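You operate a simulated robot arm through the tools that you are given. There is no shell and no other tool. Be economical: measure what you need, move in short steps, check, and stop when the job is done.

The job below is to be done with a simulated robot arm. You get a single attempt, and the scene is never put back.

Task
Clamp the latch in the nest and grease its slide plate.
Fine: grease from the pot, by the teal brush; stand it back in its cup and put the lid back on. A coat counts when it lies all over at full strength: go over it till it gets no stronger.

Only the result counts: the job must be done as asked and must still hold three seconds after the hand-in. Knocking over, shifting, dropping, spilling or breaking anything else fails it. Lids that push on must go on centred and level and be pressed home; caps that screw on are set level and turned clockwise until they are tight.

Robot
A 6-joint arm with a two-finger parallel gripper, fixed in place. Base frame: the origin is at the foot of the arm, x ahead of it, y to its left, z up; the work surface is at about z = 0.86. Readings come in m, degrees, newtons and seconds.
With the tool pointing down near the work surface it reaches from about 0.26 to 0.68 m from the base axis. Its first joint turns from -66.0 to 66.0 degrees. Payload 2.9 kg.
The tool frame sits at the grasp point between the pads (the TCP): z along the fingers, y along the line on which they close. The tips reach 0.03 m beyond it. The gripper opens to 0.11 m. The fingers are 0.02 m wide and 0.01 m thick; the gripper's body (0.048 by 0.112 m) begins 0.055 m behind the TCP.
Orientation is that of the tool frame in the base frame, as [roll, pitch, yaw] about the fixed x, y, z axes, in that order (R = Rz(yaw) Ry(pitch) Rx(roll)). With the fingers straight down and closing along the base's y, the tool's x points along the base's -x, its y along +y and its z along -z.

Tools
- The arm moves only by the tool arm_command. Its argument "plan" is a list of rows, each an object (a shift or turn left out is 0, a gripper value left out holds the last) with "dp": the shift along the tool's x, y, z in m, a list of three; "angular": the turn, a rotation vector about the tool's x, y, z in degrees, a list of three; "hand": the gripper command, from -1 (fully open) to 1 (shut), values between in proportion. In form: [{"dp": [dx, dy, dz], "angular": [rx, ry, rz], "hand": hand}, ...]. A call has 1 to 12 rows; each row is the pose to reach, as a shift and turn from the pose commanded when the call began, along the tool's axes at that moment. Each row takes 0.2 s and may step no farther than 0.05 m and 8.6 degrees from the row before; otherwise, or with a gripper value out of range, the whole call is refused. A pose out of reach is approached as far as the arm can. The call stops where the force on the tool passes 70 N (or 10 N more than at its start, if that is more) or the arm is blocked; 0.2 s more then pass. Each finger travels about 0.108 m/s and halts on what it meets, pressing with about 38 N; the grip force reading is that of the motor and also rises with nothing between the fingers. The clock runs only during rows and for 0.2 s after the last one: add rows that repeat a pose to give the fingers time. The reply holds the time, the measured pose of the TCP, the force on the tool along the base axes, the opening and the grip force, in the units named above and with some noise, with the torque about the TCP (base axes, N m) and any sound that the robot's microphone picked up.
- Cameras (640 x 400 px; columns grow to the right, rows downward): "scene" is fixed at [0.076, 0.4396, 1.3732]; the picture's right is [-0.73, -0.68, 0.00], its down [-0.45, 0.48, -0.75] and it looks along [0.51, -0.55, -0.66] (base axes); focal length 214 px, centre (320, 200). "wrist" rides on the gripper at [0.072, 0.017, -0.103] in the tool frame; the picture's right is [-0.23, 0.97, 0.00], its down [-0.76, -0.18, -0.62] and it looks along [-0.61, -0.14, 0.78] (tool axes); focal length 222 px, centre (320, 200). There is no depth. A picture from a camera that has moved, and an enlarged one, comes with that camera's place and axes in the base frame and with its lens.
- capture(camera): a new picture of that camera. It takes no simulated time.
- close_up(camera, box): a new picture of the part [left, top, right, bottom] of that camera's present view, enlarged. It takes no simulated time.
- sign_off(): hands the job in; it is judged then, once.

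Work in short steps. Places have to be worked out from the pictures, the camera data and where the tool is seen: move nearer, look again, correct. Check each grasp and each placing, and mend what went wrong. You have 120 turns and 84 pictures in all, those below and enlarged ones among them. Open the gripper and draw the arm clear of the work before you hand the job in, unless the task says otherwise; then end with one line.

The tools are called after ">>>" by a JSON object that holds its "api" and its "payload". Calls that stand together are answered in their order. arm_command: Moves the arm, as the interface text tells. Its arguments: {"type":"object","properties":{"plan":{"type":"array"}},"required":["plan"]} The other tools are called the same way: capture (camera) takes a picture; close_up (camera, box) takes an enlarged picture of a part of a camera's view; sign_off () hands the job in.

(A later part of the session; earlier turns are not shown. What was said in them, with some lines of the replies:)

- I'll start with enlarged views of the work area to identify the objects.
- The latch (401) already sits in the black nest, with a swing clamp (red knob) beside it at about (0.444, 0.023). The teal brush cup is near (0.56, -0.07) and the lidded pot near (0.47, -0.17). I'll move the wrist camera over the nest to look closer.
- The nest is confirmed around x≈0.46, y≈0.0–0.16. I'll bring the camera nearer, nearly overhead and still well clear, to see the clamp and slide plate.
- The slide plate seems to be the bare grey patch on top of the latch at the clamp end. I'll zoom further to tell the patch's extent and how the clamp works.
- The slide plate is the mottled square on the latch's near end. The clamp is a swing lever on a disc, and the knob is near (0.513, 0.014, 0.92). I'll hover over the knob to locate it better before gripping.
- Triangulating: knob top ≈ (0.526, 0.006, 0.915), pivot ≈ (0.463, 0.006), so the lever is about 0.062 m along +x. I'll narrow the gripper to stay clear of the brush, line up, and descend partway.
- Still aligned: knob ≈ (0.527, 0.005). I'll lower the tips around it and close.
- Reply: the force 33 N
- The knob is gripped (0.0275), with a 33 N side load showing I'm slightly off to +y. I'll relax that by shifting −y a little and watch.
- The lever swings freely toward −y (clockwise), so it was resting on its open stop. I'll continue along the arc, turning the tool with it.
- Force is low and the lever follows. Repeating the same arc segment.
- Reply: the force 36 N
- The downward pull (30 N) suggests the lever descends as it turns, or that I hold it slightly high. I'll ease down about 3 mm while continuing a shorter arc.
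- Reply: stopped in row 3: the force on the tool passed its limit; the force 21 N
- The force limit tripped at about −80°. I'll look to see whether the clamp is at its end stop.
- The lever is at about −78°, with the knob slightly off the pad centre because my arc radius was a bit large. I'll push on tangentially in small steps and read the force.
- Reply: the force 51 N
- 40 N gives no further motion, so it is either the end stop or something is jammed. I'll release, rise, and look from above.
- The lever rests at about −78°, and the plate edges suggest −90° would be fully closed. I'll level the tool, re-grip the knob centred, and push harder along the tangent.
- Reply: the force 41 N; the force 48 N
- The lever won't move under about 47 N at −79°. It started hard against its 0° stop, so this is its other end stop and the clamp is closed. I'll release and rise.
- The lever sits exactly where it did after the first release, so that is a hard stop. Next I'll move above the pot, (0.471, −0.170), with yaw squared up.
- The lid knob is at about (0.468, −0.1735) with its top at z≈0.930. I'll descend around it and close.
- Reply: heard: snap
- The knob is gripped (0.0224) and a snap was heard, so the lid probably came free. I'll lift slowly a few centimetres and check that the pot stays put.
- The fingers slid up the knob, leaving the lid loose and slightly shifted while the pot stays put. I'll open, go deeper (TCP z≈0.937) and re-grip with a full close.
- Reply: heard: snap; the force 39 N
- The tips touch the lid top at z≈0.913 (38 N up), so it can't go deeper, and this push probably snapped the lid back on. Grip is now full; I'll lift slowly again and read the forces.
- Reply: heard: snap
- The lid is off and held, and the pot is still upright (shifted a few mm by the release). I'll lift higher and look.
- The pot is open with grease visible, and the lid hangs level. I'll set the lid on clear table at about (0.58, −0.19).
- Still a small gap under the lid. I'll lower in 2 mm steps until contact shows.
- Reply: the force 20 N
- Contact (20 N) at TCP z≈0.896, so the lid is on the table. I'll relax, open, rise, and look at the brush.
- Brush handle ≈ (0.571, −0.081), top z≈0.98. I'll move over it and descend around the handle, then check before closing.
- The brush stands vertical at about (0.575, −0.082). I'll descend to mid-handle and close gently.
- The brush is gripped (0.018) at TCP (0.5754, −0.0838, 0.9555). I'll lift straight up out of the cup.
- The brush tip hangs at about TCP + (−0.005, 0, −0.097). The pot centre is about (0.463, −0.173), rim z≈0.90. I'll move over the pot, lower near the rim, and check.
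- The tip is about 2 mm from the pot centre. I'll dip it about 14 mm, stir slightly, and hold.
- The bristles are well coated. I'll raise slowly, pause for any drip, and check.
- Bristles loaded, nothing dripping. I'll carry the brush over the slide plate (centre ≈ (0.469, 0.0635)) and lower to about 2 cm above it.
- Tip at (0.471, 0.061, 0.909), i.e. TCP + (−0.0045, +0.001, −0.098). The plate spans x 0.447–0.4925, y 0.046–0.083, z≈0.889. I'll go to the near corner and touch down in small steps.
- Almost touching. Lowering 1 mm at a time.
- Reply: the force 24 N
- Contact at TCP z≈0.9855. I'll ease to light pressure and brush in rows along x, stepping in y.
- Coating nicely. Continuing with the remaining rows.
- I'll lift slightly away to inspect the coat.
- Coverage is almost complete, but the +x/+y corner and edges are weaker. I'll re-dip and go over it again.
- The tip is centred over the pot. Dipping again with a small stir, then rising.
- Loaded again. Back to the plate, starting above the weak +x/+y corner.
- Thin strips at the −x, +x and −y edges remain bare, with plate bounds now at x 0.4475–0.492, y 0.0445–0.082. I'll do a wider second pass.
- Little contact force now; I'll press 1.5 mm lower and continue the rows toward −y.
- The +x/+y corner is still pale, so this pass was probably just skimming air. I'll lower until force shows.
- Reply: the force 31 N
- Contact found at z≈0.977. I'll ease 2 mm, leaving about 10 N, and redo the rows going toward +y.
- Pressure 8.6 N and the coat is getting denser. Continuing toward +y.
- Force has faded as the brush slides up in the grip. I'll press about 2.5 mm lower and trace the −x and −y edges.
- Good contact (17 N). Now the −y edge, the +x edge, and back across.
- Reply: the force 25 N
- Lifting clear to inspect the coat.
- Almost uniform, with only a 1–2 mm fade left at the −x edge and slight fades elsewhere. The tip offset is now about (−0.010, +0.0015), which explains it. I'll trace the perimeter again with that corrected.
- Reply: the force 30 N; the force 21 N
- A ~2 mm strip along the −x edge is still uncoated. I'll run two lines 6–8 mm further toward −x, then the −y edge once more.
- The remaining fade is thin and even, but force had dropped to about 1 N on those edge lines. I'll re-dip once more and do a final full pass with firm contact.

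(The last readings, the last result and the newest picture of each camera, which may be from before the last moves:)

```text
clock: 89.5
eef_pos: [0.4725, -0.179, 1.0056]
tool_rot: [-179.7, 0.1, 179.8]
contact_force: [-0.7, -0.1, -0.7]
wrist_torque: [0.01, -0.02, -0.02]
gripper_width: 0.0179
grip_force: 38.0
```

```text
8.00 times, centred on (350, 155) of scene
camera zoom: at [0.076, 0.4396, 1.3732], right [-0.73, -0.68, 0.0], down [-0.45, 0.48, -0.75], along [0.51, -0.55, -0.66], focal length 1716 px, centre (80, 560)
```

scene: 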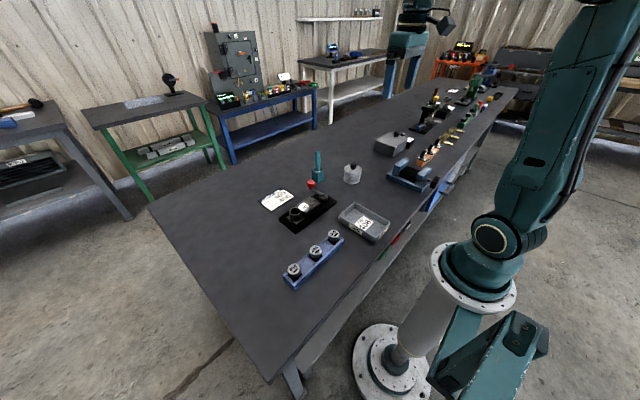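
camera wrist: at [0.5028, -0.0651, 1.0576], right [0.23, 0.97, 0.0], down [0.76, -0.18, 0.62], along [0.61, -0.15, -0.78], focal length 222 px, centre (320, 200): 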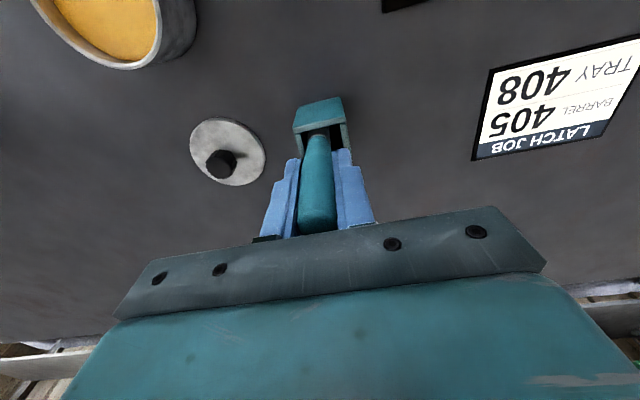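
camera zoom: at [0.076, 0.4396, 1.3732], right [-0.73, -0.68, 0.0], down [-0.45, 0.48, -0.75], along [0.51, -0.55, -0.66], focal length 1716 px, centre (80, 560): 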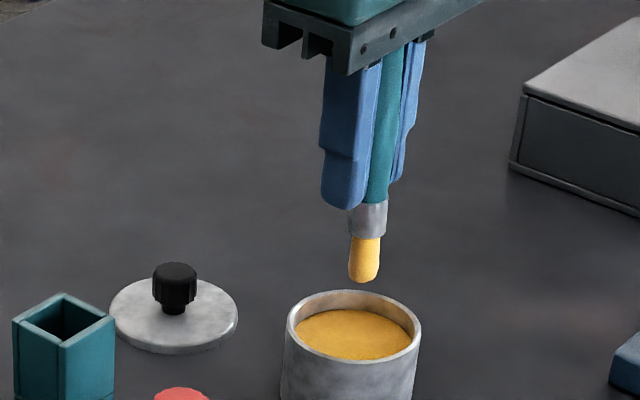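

>>> {"api": "arm_command", "payload": {"plan": [{"dp": [0, 0, 0.02]}, {"dp": [0, 0, 0.035]}, {"dp": [0, 0, 0.043]}, {"dp": [0.006, 0.002, 0.043]}, {"dp": [-0.005, 0.002, 0.043]}, {"dp": [0, 0.006, 0.043]}, {"dp": [0, -0.003, 0.043]}, {"dp": [0, 0.001, 0.03]}, {"dp": [0, 0.001, 0.015]}, {"dp": [0, 0.001, 0.0]}, {"dp": [0, 0.001, -0.045]}]}}

>>> {"api": "arm_command", "payload": {"plan": [{"dp": [-0.005, 0.042, 0]}, {"dp": [-0.01, 0.084, 0]}, {"dp": [-0.015, 0.126, 0]}, {"dp": [-0.02, 0.168, 0]}, {"dp": [-0.025, 0.21, 0]}, {"dp": [-0.0275, 0.2545, 0]}, {"dp": [-0.0275, 0.2545, 0.03]}, {"dp": [-0.0275, 0.2545, 0.06]}, {"dp": [-0.0275, 0.2545, 0.073]}, {"dp": [-0.0275, 0.2545, 0.073]}]}}

```text
clock: 91.9
eef_pos: [0.4704, -0.1754, 1.0455]
tool_rot: [-179.7, 0.0, 179.8]
contact_force: [-0.2, -0.1, -0.9]
wrist_torque: [0.02, -0.03, -0.04]
gripper_width: 0.0176
grip_force: 38.2
```

```text
clock: 94.1
eef_pos: [0.4999, 0.0801, 0.9736]
tool_rot: [-179.7, 0.0, 179.9]
contact_force: [0.4, 0.4, 0.2]
wrist_torque: [0.01, 0.0, -0.01]
gripper_width: 0.0181
grip_force: 38.6
```

Now at the +x/+y corner just above the surface. Touching down gently.

>>> {"api": "arm_command", "payload": {"plan": [{"dp": [0, -0.001, 0.002]}, {"dp": [0, -0.001, 0.003]}, {"dp": [0, -0.001, 0.004]}, {"dp": [0, -0.001, 0.004]}]}}

```text
clock: 95.1
eef_pos: [0.4995, 0.0775, 0.9705]
tool_rot: [-179.7, 0.0, 179.8]
contact_force: [-0.9, -0.8, -0.1]
wrist_torque: [-0.02, -0.01, -0.04]
gripper_width: 0.0175
grip_force: 38.6
```

>>> {"api": "arm_command", "payload": {"plan": [{"dp": [0, 0, 0.001]}, {"dp": [0, 0, 0.002]}, {"dp": [0, 0, 0.003]}, {"dp": [0, 0, 0.003]}]}}

```text
clock: 96.1
eef_pos: [0.4994, 0.0771, 0.9688]
tool_rot: [-179.7, 0.4, 179.7]
contact_force: [-3.4, -0.7, 32.6]
wrist_torque: [-0.1, 0.56, 0.01]
gripper_width: 0.0181
grip_force: 38.0
```

Firm contact at z≈0.969. Final full raster, lowering slightly along the way to hold contact.

>>> {"api": "arm_command", "payload": {"plan": [{"dp": [0, 0.001, -0.001]}, {"dp": [0.0155, 0.001, -0.001]}, {"dp": [0.031, 0.001, -0.001]}, {"dp": [0.046, 0.001, -0.001]}, {"dp": [0.046, -0.006, -0.0007]}, {"dp": [0.031, -0.006, -0.0007]}, {"dp": [0.0155, -0.006, -0.0005]}, {"dp": [0, -0.006, -0.0005]}, {"dp": [0, -0.013, -0.0002]}, {"dp": [0.0155, -0.013, 0]}, {"dp": [0.031, -0.013, 0]}, {"dp": [0.046, -0.013, 0]}]}}

>>> {"api": "arm_command", "payload": {"plan": [{"dp": [0, -0.007, 0.0002]}, {"dp": [-0.0155, -0.007, 0.0002]}, {"dp": [-0.031, -0.007, 0.0002]}, {"dp": [-0.046, -0.007, 0.0002]}, {"dp": [-0.046, -0.014, 0.0005]}, {"dp": [-0.031, -0.014, 0.0005]}, {"dp": [-0.0155, -0.014, 0.0005]}, {"dp": [0, -0.014, 0.0005]}, {"dp": [0, -0.019, 0.0008]}, {"dp": [-0.0155, -0.019, 0.0008]}, {"dp": [-0.031, -0.019, 0.0008]}, {"dp": [-0.046, -0.019, 0.0008]}]}}

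```text
clock: 98.7
eef_pos: [0.4575, 0.0629, 0.9696]
tool_rot: [-179.7, 0.5, 179.8]
contact_force: [11.0, -0.9, 25.7]
wrist_torque: [-0.07, -0.76, -0.04]
gripper_width: 0.0177
grip_force: 38.2
```

```text
clock: 101.3
eef_pos: [0.4992, 0.0458, 0.9691]
tool_rot: [-179.7, 0.3, 179.9]
contact_force: [-10.6, -0.7, 43.4]
wrist_torque: [-0.04, 1.37, 0.08]
gripper_width: 0.0175
grip_force: 38.3
```

Firm contact throughout. Last, the +x edge, across, and the −x edge; then lift and inspect.

>>> {"api": "arm_command", "payload": {"plan": [{"dp": [-0.001, 0.011, -0.0015]}, {"dp": [-0.001, 0.022, -0.0015]}, {"dp": [-0.001, 0.032, -0.0015]}, {"dp": [0.0145, 0.032, -0.001]}, {"dp": [0.03, 0.032, -0.001]}, {"dp": [0.044, 0.032, -0.001]}, {"dp": [0.044, 0.021, -0.001]}, {"dp": [0.044, 0.01, -0.001]}, {"dp": [0.044, 0, -0.001]}, {"dp": [0.047, 0.01, -0.001]}, {"dp": [0.047, 0.021, -0.001]}, {"dp": [0.047, 0.032, -0.001]}]}}

>>> {"api": "arm_command", "payload": {"plan": [{"dp": [-0.005, -0.005, -0.02]}, {"dp": [-0.03, -0.005, -0.055]}, {"dp": [-0.055, 0, -0.07]}, {"dp": [-0.055, 0, -0.07]}]}}

>>> {"api": "close_up", "payload": {"camera": "scene", "box": [300, 185, 330, 210]}}

>>> {"api": "close_up", "payload": {"camera": "wrist", "box": [260, 20, 380, 120]}}

```text
clock: 103.9
eef_pos: [0.4533, 0.0776, 0.9684]
tool_rot: [-179.7, 0.3, 179.7]
contact_force: [1.1, -13.7, 35.9]
wrist_torque: [-0.95, -0.13, 0.05]
gripper_width: 0.0179
grip_force: 38.0
```

```text
clock: 104.9
eef_pos: [0.5064, 0.0798, 1.0348]
tool_rot: [-179.7, 0.0, 179.8]
contact_force: [-0.1, 0.1, 0.1]
wrist_torque: [-0.01, 0.02, 0.0]
gripper_width: 0.0177
grip_force: 37.8
```

```text
16.00 times, centred on (315, 198) of scene
camera zoom: at [0.076, 0.4396, 1.3732], right [-0.73, -0.68, 0.0], down [-0.45, 0.48, -0.75], along [0.51, -0.55, -0.66], focal length 3432 px, centre (400, 240)
```

zoom: 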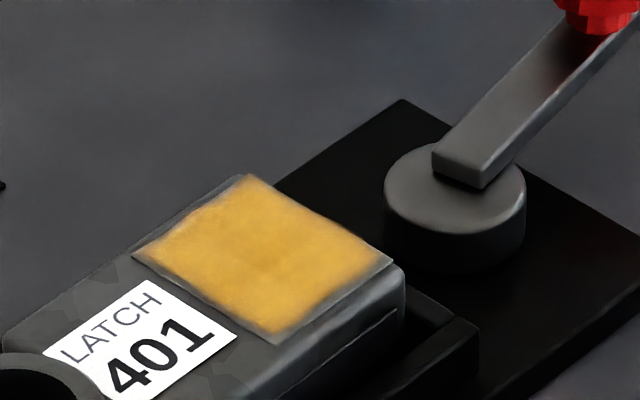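

```text
4.00 times, centred on (320, 70) of wrist
camera zoom: at [0.4346, 0.0976, 1.1382], right [0.23, 0.97, -0.01], down [0.76, -0.18, 0.62], along [0.61, -0.15, -0.78], focal length 888 px, centre (320, 720)
```

zoom: 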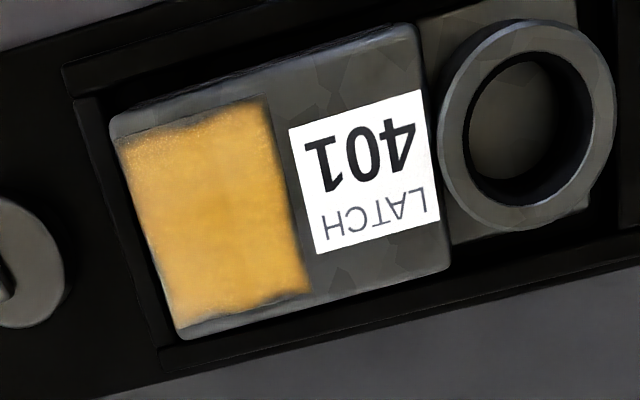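

The coat looks identical to before this pass, so it is saturated and the thin edge fade is just how it renders. Now I'll return the brush, moving its tip above the cup centre ≈ (0.569, −0.079).

>>> {"api": "arm_command", "payload": {"plan": [{"dp": [-0.015, -0.03, -0.015]}, {"dp": [-0.03, -0.07, -0.015]}, {"dp": [-0.05, -0.11, -0.015]}, {"dp": [-0.0705, -0.15, -0.015]}, {"dp": [-0.0705, -0.16, 0.01]}, {"dp": [-0.0705, -0.16, 0.01]}]}}

>>> {"api": "close_up", "payload": {"camera": "scene", "box": [295, 140, 345, 180]}}

>>> {"api": "close_up", "payload": {"camera": "wrist", "box": [250, 50, 390, 170]}}

```text
clock: 106.3
eef_pos: [0.5781, -0.0821, 1.0263]
tool_rot: [-179.6, 0.1, 179.9]
contact_force: [0.4, 0.2, -0.3]
wrist_torque: [-0.04, 0.0, 0.02]
gripper_width: 0.0178
grip_force: 37.9
```

```text
10.00 times, centred on (320, 160) of scene
camera zoom: at [0.076, 0.4396, 1.3732], right [-0.73, -0.68, 0.0], down [-0.45, 0.48, -0.75], along [0.51, -0.55, -0.66], focal length 2145 px, centre (320, 600)
```

zoom: 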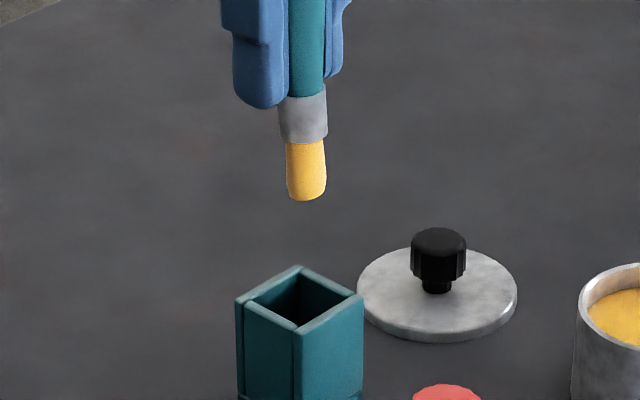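

```text
3.33 times, centred on (320, 110) of wrist
camera zoom: at [0.5056, -0.0637, 1.1294], right [0.23, 0.97, 0.0], down [0.76, -0.18, 0.62], along [0.61, -0.15, -0.78], focal length 740 px, centre (320, 500)
```

zoom: 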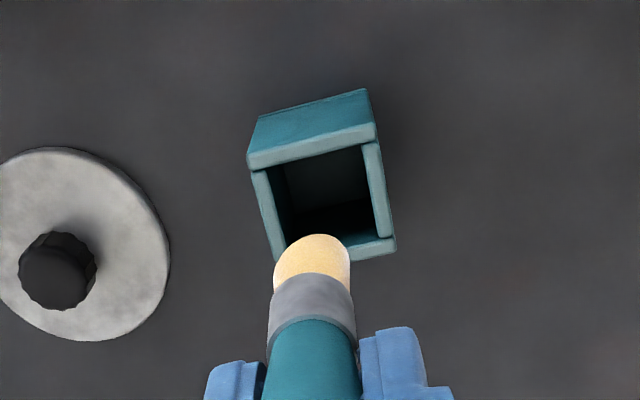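

The brush is actually vertical, with its tip at (0.5685, −0.081, 0.949), and the cup opening is centred on (0.571, −0.080), rim z≈0.902. I'll correct by 2 mm and lower it into the cup.

>>> {"api": "arm_command", "payload": {"plan": [{"dp": [-0.002, 0.001, 0.01]}, {"dp": [-0.002, 0.001, 0.03]}, {"dp": [-0.002, 0.001, 0.045]}, {"dp": [-0.002, 0.001, 0.06]}, {"dp": [-0.002, 0.001, 0.072]}, {"dp": [-0.002, 0.001, 0.072]}]}}

>>> {"api": "close_up", "payload": {"camera": "scene", "box": [295, 140, 345, 180]}}

```text
clock: 107.7
eef_pos: [0.5807, -0.0796, 0.9552]
tool_rot: [-179.8, 0.1, 179.9]
contact_force: [0.3, 0.3, -0.1]
wrist_torque: [0.03, 0.0, 0.02]
gripper_width: 0.0177
grip_force: 38.2
```

```text
10.00 times, centred on (320, 160) of scene
camera zoom: at [0.076, 0.4396, 1.3732], right [-0.73, -0.68, 0.0], down [-0.45, 0.48, -0.75], along [0.51, -0.55, -0.66], focal length 2145 px, centre (320, 600)
```

zoom: 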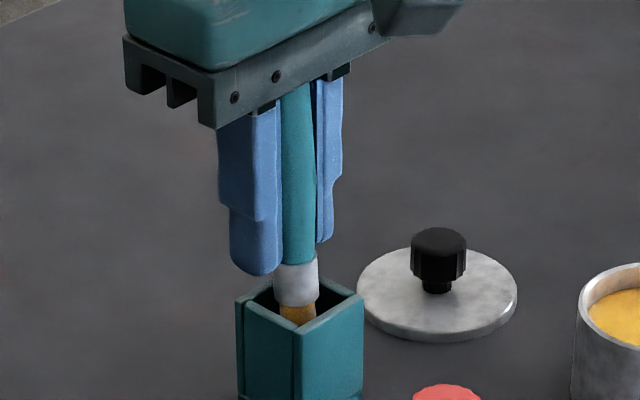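

The brush is inside the cup without touching. Lowering further until the tip rests on the floor.

>>> {"api": "arm_command", "payload": {"plan": [{"dp": [0, 0, 0.003]}, {"dp": [0, 0, 0.006]}, {"dp": [0, 0, 0.009]}, {"dp": [0, 0, 0.009]}]}}

```text
clock: 108.7
eef_pos: [0.579, -0.0829, 0.9465]
tool_rot: [-179.7, 0.1, 179.8]
contact_force: [-0.6, -0.3, -0.5]
wrist_torque: [-0.02, -0.02, -0.02]
gripper_width: 0.0181
grip_force: 38.5
```

>>> {"api": "arm_command", "payload": {"plan": [{"dp": [0, 0, 0.002]}, {"dp": [0, 0, 0.004]}, {"dp": [0, 0, 0.006]}, {"dp": [0, 0, 0.006]}]}}

>>> {"api": "close_up", "payload": {"camera": "scene", "box": [295, 140, 345, 180]}}

```text
clock: 109.7
eef_pos: [0.5794, -0.082, 0.9402]
tool_rot: [-179.7, 0.1, 179.8]
contact_force: [0.1, -0.9, 0.5]
wrist_torque: [-0.01, -0.01, 0.03]
gripper_width: 0.0179
grip_force: 37.4
```

```text
10.00 times, centred on (320, 160) of scene
camera zoom: at [0.076, 0.4396, 1.3732], right [-0.73, -0.68, 0.0], down [-0.45, 0.48, -0.75], along [0.51, -0.55, -0.66], focal length 2145 px, centre (320, 600)
```

zoom: 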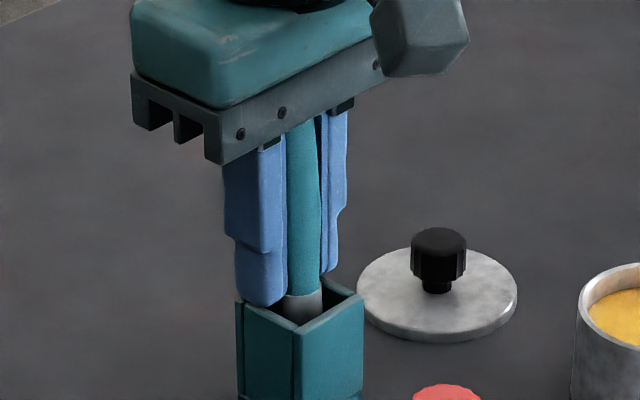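

The ferrule sits at rim level as it did originally. I'll lower 2 mm more, check for contact, then open and rise straight up.

>>> {"api": "arm_command", "payload": {"plan": [{"dp": [0, 0, 0.001]}, {"dp": [0, 0, 0.0025]}, {"dp": [0, 0, 0.0025]}]}}

```text
clock: 110.5
eef_pos: [0.5795, -0.082, 0.9404]
tool_rot: [-179.7, 0.1, 179.9]
contact_force: [-15.7, 1.7, 25.7]
wrist_torque: [0.48, 0.49, 0.23]
gripper_width: 0.0179
grip_force: 38.2
```

Contact with the floor (26 N). Easing back and opening, then rising.

>>> {"api": "arm_command", "payload": {"plan": [{"dp": [0, 0, -0.002]}, {"dp": [0, 0, -0.002], "hand": 0.5}, {"dp": [0, 0, -0.002], "hand": 0.2}, {"dp": [0, 0, -0.002], "hand": 0.1}, {"dp": [0, 0, -0.03], "hand": 0.1}, {"dp": [0, 0, -0.07], "hand": 0.1}, {"dp": [0, 0, -0.11], "hand": 0.1}, {"dp": [0, 0, -0.11], "hand": 0.1}]}}

>>> {"api": "close_up", "payload": {"camera": "scene", "box": [290, 130, 380, 200]}}

```text
clock: 112.3
eef_pos: [0.5793, -0.0812, 1.0469]
tool_rot: [-179.7, -0.1, 179.7]
contact_force: [0.3, -0.2, 0.4]
wrist_torque: [0.03, -0.01, -0.01]
gripper_width: 0.0494
grip_force: 0.0
```

```text
5.71 times, centred on (335, 165) of scene
camera zoom: at [0.076, 0.4396, 1.3732], right [-0.73, -0.68, 0.0], down [-0.45, 0.48, -0.75], along [0.51, -0.55, -0.66], focal length 1226 px, centre (234, 400)
```

zoom: 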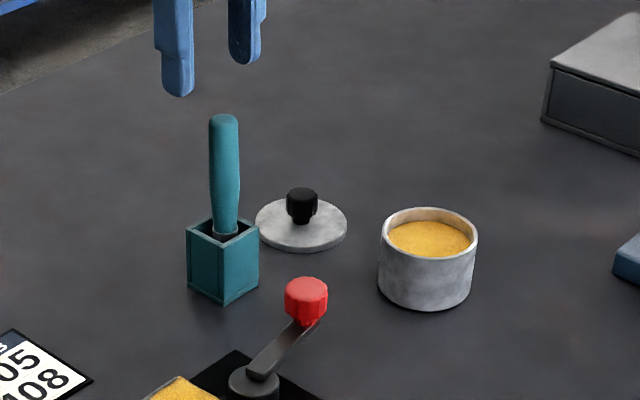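

The brush stands in its cup. Now the lid: it was set down with the TCP at (0.583, −0.190, 0.896), so I'll go there and re-grip its knob.

>>> {"api": "arm_command", "payload": {"plan": [{"dp": [-0.001, -0.04, 0]}, {"dp": [-0.002, -0.08, 0]}, {"dp": [-0.0037, -0.109, 0]}, {"dp": [-0.0037, -0.109, 0.04]}, {"dp": [-0.0037, -0.109, 0.08]}, {"dp": [-0.0037, -0.109, 0.12]}, {"dp": [-0.0037, -0.109, 0.149]}, {"dp": [-0.0037, -0.109, 0.149]}, {"dp": [-0.0037, -0.109, 0.149], "hand": 0.6}, {"dp": [-0.0037, -0.109, 0.149], "hand": 1}, {"dp": [-0.0037, -0.109, 0.149], "hand": 1}]}}

```text
clock: 114.0
eef_pos: [0.5854, -0.1932, 0.92]
tool_rot: [-179.5, 0.9, 179.9]
contact_force: [1.2, 0.9, 9.2]
wrist_torque: [0.29, 0.01, -0.01]
gripper_width: 0.0498
grip_force: 0.2
stopped in row 8: the force on the tool passed its limit (the readings are from after the stop); the commanded pose is now the measured one
```

It stopped on contact at z=0.92; a finger may be touching the knob. I'll lift and look.

>>> {"api": "arm_command", "payload": {"plan": [{"dp": [0, 0, -0.02]}, {"dp": [0, 0, -0.05]}, {"dp": [0, 0, -0.06]}, {"dp": [0, 0, -0.06]}]}}

>>> {"api": "capture", "payload": {"camera": "wrist"}}

```text
clock: 115.0
eef_pos: [0.5815, -0.1922, 0.9775]
tool_rot: [-179.6, 0.7, -180.0]
contact_force: [0.1, 0.4, -0.3]
wrist_torque: [-0.04, 0.01, 0.02]
gripper_width: 0.0494
grip_force: 0.1
```

```text
5 pictures are left
camera wrist: at [0.5099, -0.1736, 1.0791], right [0.23, 0.97, -0.01], down [0.75, -0.17, 0.63], along [0.62, -0.15, -0.77], focal length 222 px, centre (320, 200)
```

wrist: 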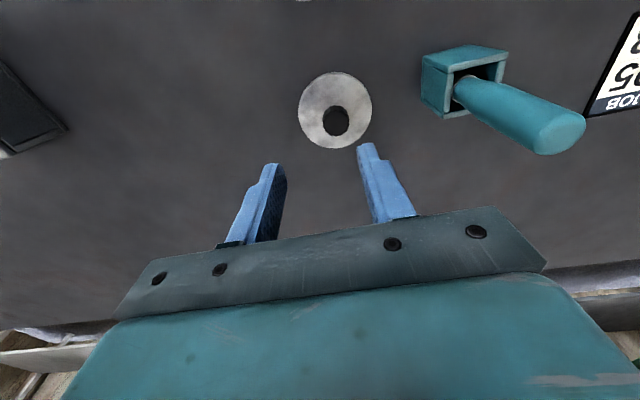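

The knob is now at about (0.581, −0.178), so the lid has moved about 12 mm from where I thought. I'll re-centre, level the tool, and descend with a wider opening.

>>> {"api": "arm_command", "payload": {"plan": [{"dp": [0.001, 0.0145, 0], "angular": [-0.4, 0.7, 0], "hand": -0.1}, {"dp": [0.001, 0.0145, 0.03], "angular": [-0.4, 0.7, 0], "hand": -0.1}, {"dp": [0.001, 0.0145, 0.06], "angular": [-0.4, 0.7, 0], "hand": -0.1}, {"dp": [0.001, 0.0145, 0.079], "angular": [-0.4, 0.7, 0], "hand": -0.1}, {"dp": [0.001, 0.0145, 0.079], "angular": [-0.4, 0.7, 0], "hand": -0.1}, {"dp": [0.001, 0.0145, 0.079], "angular": [-0.4, 0.7, 0], "hand": 0.4}, {"dp": [0.001, 0.0145, 0.079], "angular": [-0.4, 0.7, 0], "hand": 1}, {"dp": [0.001, 0.0145, 0.079], "angular": [-0.4, 0.7, 0], "hand": 1}]}}

```text
clock: 116.8
eef_pos: [0.5828, -0.1769, 0.8976]
tool_rot: [-180.0, 0.0, 180.0]
contact_force: [-0.3, 0.5, 0.4]
wrist_torque: [-0.01, 0.01, 0.03]
gripper_width: 0.0225
grip_force: 38.1
```

The knob is gripped (0.0225) and the tool is level. Lifting and carrying it over the pot (0.464, −0.176).

>>> {"api": "arm_command", "payload": {"plan": [{"dp": [0, 0, -0.01]}, {"dp": [0, 0, -0.05]}, {"dp": [0, 0, -0.09]}, {"dp": [0.04, 0.0, -0.09]}, {"dp": [0.08, 0.001, -0.09]}, {"dp": [0.1165, 0.001, -0.09]}, {"dp": [0.1165, 0.001, -0.075]}, {"dp": [0.1165, 0.001, -0.075]}]}}

>>> {"api": "close_up", "payload": {"camera": "scene", "box": [325, 145, 375, 185]}}

>>> {"api": "close_up", "payload": {"camera": "wrist", "box": [240, 50, 400, 200]}}

```text
clock: 118.5
eef_pos: [0.466, -0.1758, 0.9716]
tool_rot: [-179.9, 0.0, 180.0]
contact_force: [-0.1, 0.2, -0.1]
wrist_torque: [0.05, 0.0, 0.03]
gripper_width: 0.0225
grip_force: 37.8
```

```text
10.00 times, centred on (350, 165) of scene
camera zoom: at [0.076, 0.4396, 1.3732], right [-0.73, -0.68, 0.0], down [-0.45, 0.48, -0.75], along [0.51, -0.55, -0.66], focal length 2145 px, centre (20, 550)
```

zoom: 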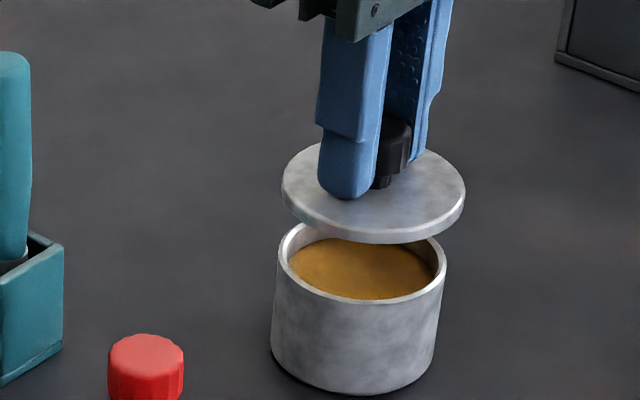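

```text
2.67 times, centred on (320, 125) of wrist
camera zoom: at [0.3944, -0.1589, 1.0754], right [0.23, 0.97, 0.0], down [0.76, -0.18, 0.62], along [0.61, -0.14, -0.78], focal length 592 px, centre (320, 400)
```

zoom: 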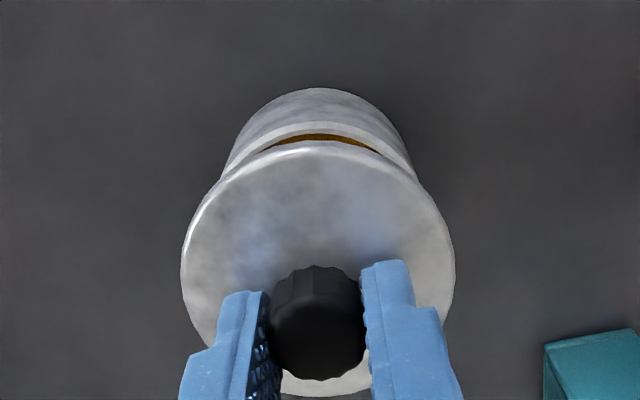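

Comparing both views with rim z≈0.906, the pot centre is about (+0.0017, −0.0015) from the lid's. I'll apply that and lower to just above seating.

>>> {"api": "arm_command", "payload": {"plan": [{"dp": [-0.0017, -0.0015, 0.008]}, {"dp": [-0.0017, -0.0015, 0.016]}, {"dp": [-0.0017, -0.0015, 0.021]}, {"dp": [-0.0017, -0.0015, 0.021]}]}}

>>> {"api": "close_up", "payload": {"camera": "scene", "box": [325, 145, 375, 185]}}

```text
clock: 119.5
eef_pos: [0.469, -0.1798, 0.9522]
tool_rot: [-179.9, 0.0, 180.0]
contact_force: [0.0, 0.4, 0.1]
wrist_torque: [0.0, 0.02, 0.0]
gripper_width: 0.0221
grip_force: 38.5
```

```text
10.00 times, centred on (350, 165) of scene
camera zoom: at [0.076, 0.4396, 1.3732], right [-0.73, -0.68, 0.0], down [-0.45, 0.48, -0.75], along [0.51, -0.55, -0.66], focal length 2145 px, centre (20, 550)
```

zoom: 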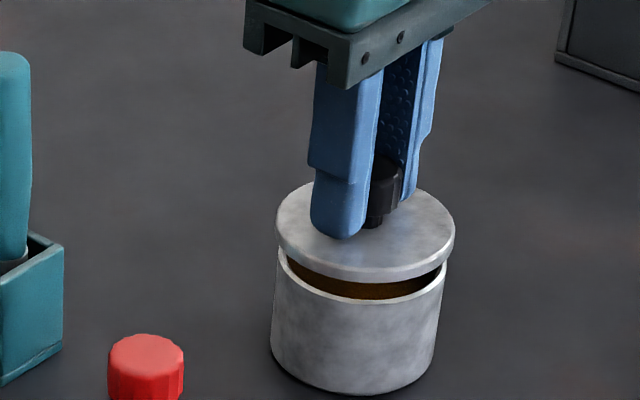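

Alignment looks right: the projected lid position meets the rim within about 1 mm. Lowering to contact.

>>> {"api": "arm_command", "payload": {"plan": [{"dp": [0, 0, 0.003]}, {"dp": [0, 0, 0.006]}, {"dp": [0, 0, 0.008]}, {"dp": [0, 0, 0.009]}, {"dp": [0, 0, 0.009]}]}}

```text
clock: 120.8
eef_pos: [0.4699, -0.1779, 0.9434]
tool_rot: [-179.8, 0.2, -180.0]
contact_force: [0.3, 2.2, 8.9]
wrist_torque: [0.06, 0.25, -0.06]
gripper_width: 0.0226
grip_force: 38.4
```

Contact at 9 N. Pressing further, watching for the snap.

>>> {"api": "arm_command", "payload": {"plan": [{"dp": [0, 0, 0.001]}, {"dp": [0, 0, 0.002]}, {"dp": [0, 0, 0.003]}, {"dp": [0, 0, 0.004]}, {"dp": [0, 0, 0.004]}]}}

```text
clock: 122.0
eef_pos: [0.4705, -0.1784, 0.9433]
tool_rot: [-179.9, 0.2, -180.0]
contact_force: [-1.2, 4.2, 40.0]
wrist_torque: [0.19, 0.4, -0.08]
gripper_width: 0.0224
grip_force: 38.1
```

>>> {"api": "arm_command", "payload": {"plan": [{"dp": [0, 0, 0.001]}, {"dp": [0, 0, 0.002]}, {"dp": [0, 0, 0.0025]}, {"dp": [0, 0, 0.0025]}]}}

>>> {"api": "close_up", "payload": {"camera": "scene", "box": [325, 145, 375, 185]}}

```text
clock: 123.0
eef_pos: [0.4704, -0.1777, 0.941]
tool_rot: [-179.8, 0.6, -179.9]
contact_force: [-0.2, 11.2, 46.5]
wrist_torque: [0.41, 0.29, 0.0]
gripper_width: 0.0226
grip_force: 37.7
```

```text
10.00 times, centred on (350, 165) of scene
camera zoom: at [0.0753, 0.4402, 1.3731], right [-0.73, -0.68, 0.0], down [-0.45, 0.48, -0.75], along [0.51, -0.55, -0.66], focal length 2145 px, centre (20, 550)
```

zoom: 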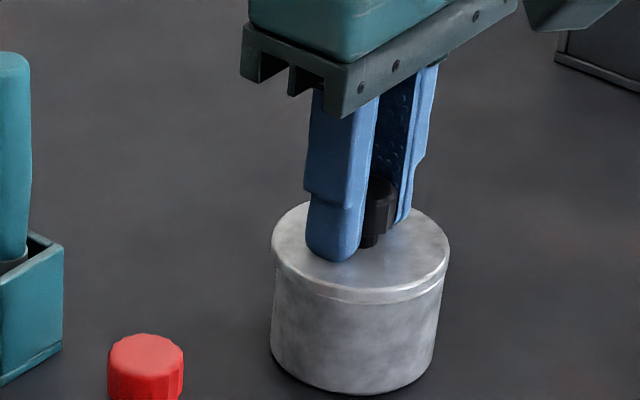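

The lid looks level and has dropped another 2 mm, but I heard no snap. I'll press a bit harder.

>>> {"api": "arm_command", "payload": {"plan": [{"dp": [0, 0, 0.001]}, {"dp": [0, 0, 0.0018]}, {"dp": [0, 0, 0.0018]}, {"dp": [0, 0, 0.0018]}]}}

```text
clock: 124.0
eef_pos: [0.4689, -0.1789, 0.9413]
tool_rot: [-179.7, 0.6, -180.0]
contact_force: [-8.5, 15.1, 59.9]
wrist_torque: [0.59, 0.49, -0.04]
gripper_width: 0.0227
grip_force: 37.9
```

No further motion at 60 N, and it's at or below the earlier seated height, but the side load suggests my grip is biasing it. I'll release so the lid can self-centre, then press on the knob top with closed fingers.

>>> {"api": "arm_command", "payload": {"plan": [{"dp": [0, 0, -0.005], "angular": [0, 0.6, 0]}, {"dp": [0, 0, -0.006], "angular": [0, 0.6, 0], "hand": 0.3}, {"dp": [0, 0, -0.006], "angular": [0, 0.6, 0], "hand": 0.3}, {"dp": [0, 0, -0.03], "angular": [0, 0.6, 0], "hand": 0.3}, {"dp": [0, 0, -0.05], "angular": [0, 0.6, 0], "hand": 0.3}, {"dp": [0, 0, -0.05], "angular": [0, 0.6, 0], "hand": 1}, {"dp": [0, 0, -0.05], "angular": [0, 0.6, 0], "hand": 1}, {"dp": [0, 0, -0.05], "angular": [0, 0.6, 0], "hand": 1}]}}

```text
clock: 125.8
eef_pos: [0.4696, -0.1799, 0.985]
tool_rot: [180.0, -0.5, 180.0]
contact_force: [0.2, 0.4, 0.4]
wrist_torque: [-0.02, 0.0, 0.01]
gripper_width: 0.0
grip_force: 37.7
heard: snap
```

A snap was heard around release. Now I'll press on the knob top with the closed fingers to ensure it's home.

>>> {"api": "arm_command", "payload": {"plan": [{"dp": [0, 0.001, 0.015], "angular": [0, -0.5, 0]}, {"dp": [0, 0.001, 0.021], "angular": [0, -0.5, 0]}, {"dp": [0, 0.001, 0.024], "angular": [0, -0.5, 0]}, {"dp": [0, 0.001, 0.026], "angular": [0, -0.5, 0]}, {"dp": [0, 0.001, 0.026], "angular": [0, -0.5, 0]}]}}

```text
clock: 127.0
eef_pos: [0.4677, -0.1796, 0.9653]
tool_rot: [-179.7, 0.5, 179.9]
contact_force: [-16.5, -4.7, 59.4]
wrist_torque: [-0.11, 0.72, 0.01]
gripper_width: 0.0
grip_force: 37.5
```

Pressing 59 N on the knob gives no further snap or motion, so the lid is home. I'll rise, open, draw clear, and take the last overall picture.

>>> {"api": "arm_command", "payload": {"plan": [{"dp": [0, 0, -0.01]}, {"dp": [0, 0, -0.05]}, {"dp": [0, 0, -0.1]}, {"dp": [0, 0, -0.15]}, {"dp": [0.03, 0, -0.18], "hand": 0}, {"dp": [0.06, -0.02, -0.2], "hand": 0}, {"dp": [0.09, -0.04, -0.22], "hand": 0}, {"dp": [0.11, -0.07, -0.24], "hand": 0}, {"dp": [0.11, -0.07, -0.24], "hand": 0}]}}

>>> {"api": "close_up", "payload": {"camera": "scene", "box": [290, 140, 380, 210]}}

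```text
clock: 128.9
eef_pos: [0.358, -0.2475, 1.2001]
tool_rot: [180.0, -0.1, 179.9]
contact_force: [0.4, -0.5, -0.1]
wrist_torque: [-0.02, 0.0, 0.0]
gripper_width: 0.0553
grip_force: 0.0
```

```text
5.71 times, centred on (335, 175) of scene
camera zoom: at [0.076, 0.4396, 1.3732], right [-0.73, -0.68, 0.0], down [-0.45, 0.48, -0.75], along [0.51, -0.55, -0.66], focal length 1226 px, centre (234, 343)
```

zoom: 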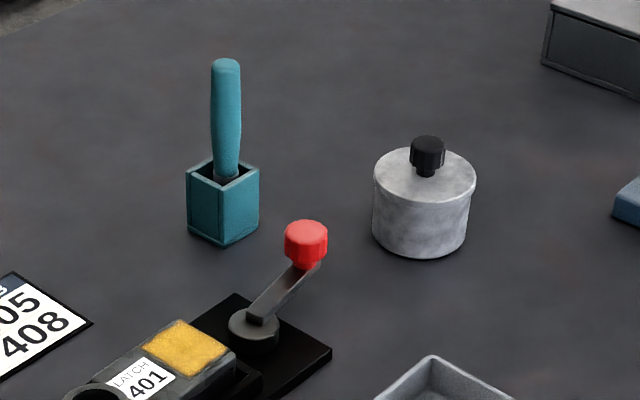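

The last picture shows the lid centred and level on the pot, the brush standing in its cup, the plate coated and the clamp lever over at its stop. The gripper is open and clear, so I'm handing in.

>>> {"api": "sign_off", "payload": {}}

```text
The job is handed in.
```

I handed the job in: the latch's clamp lever is at its end stop, the slide plate is greased, the teal brush is back in its cup and the lid is pressed onto the pot. Three things I'm less sure of: the latch crept about 1 mm while I brushed, so I can't say the clamp holds it tight; a thin fade shows at the plate edges; and the pot shifted a few millimetres when the lid came off.
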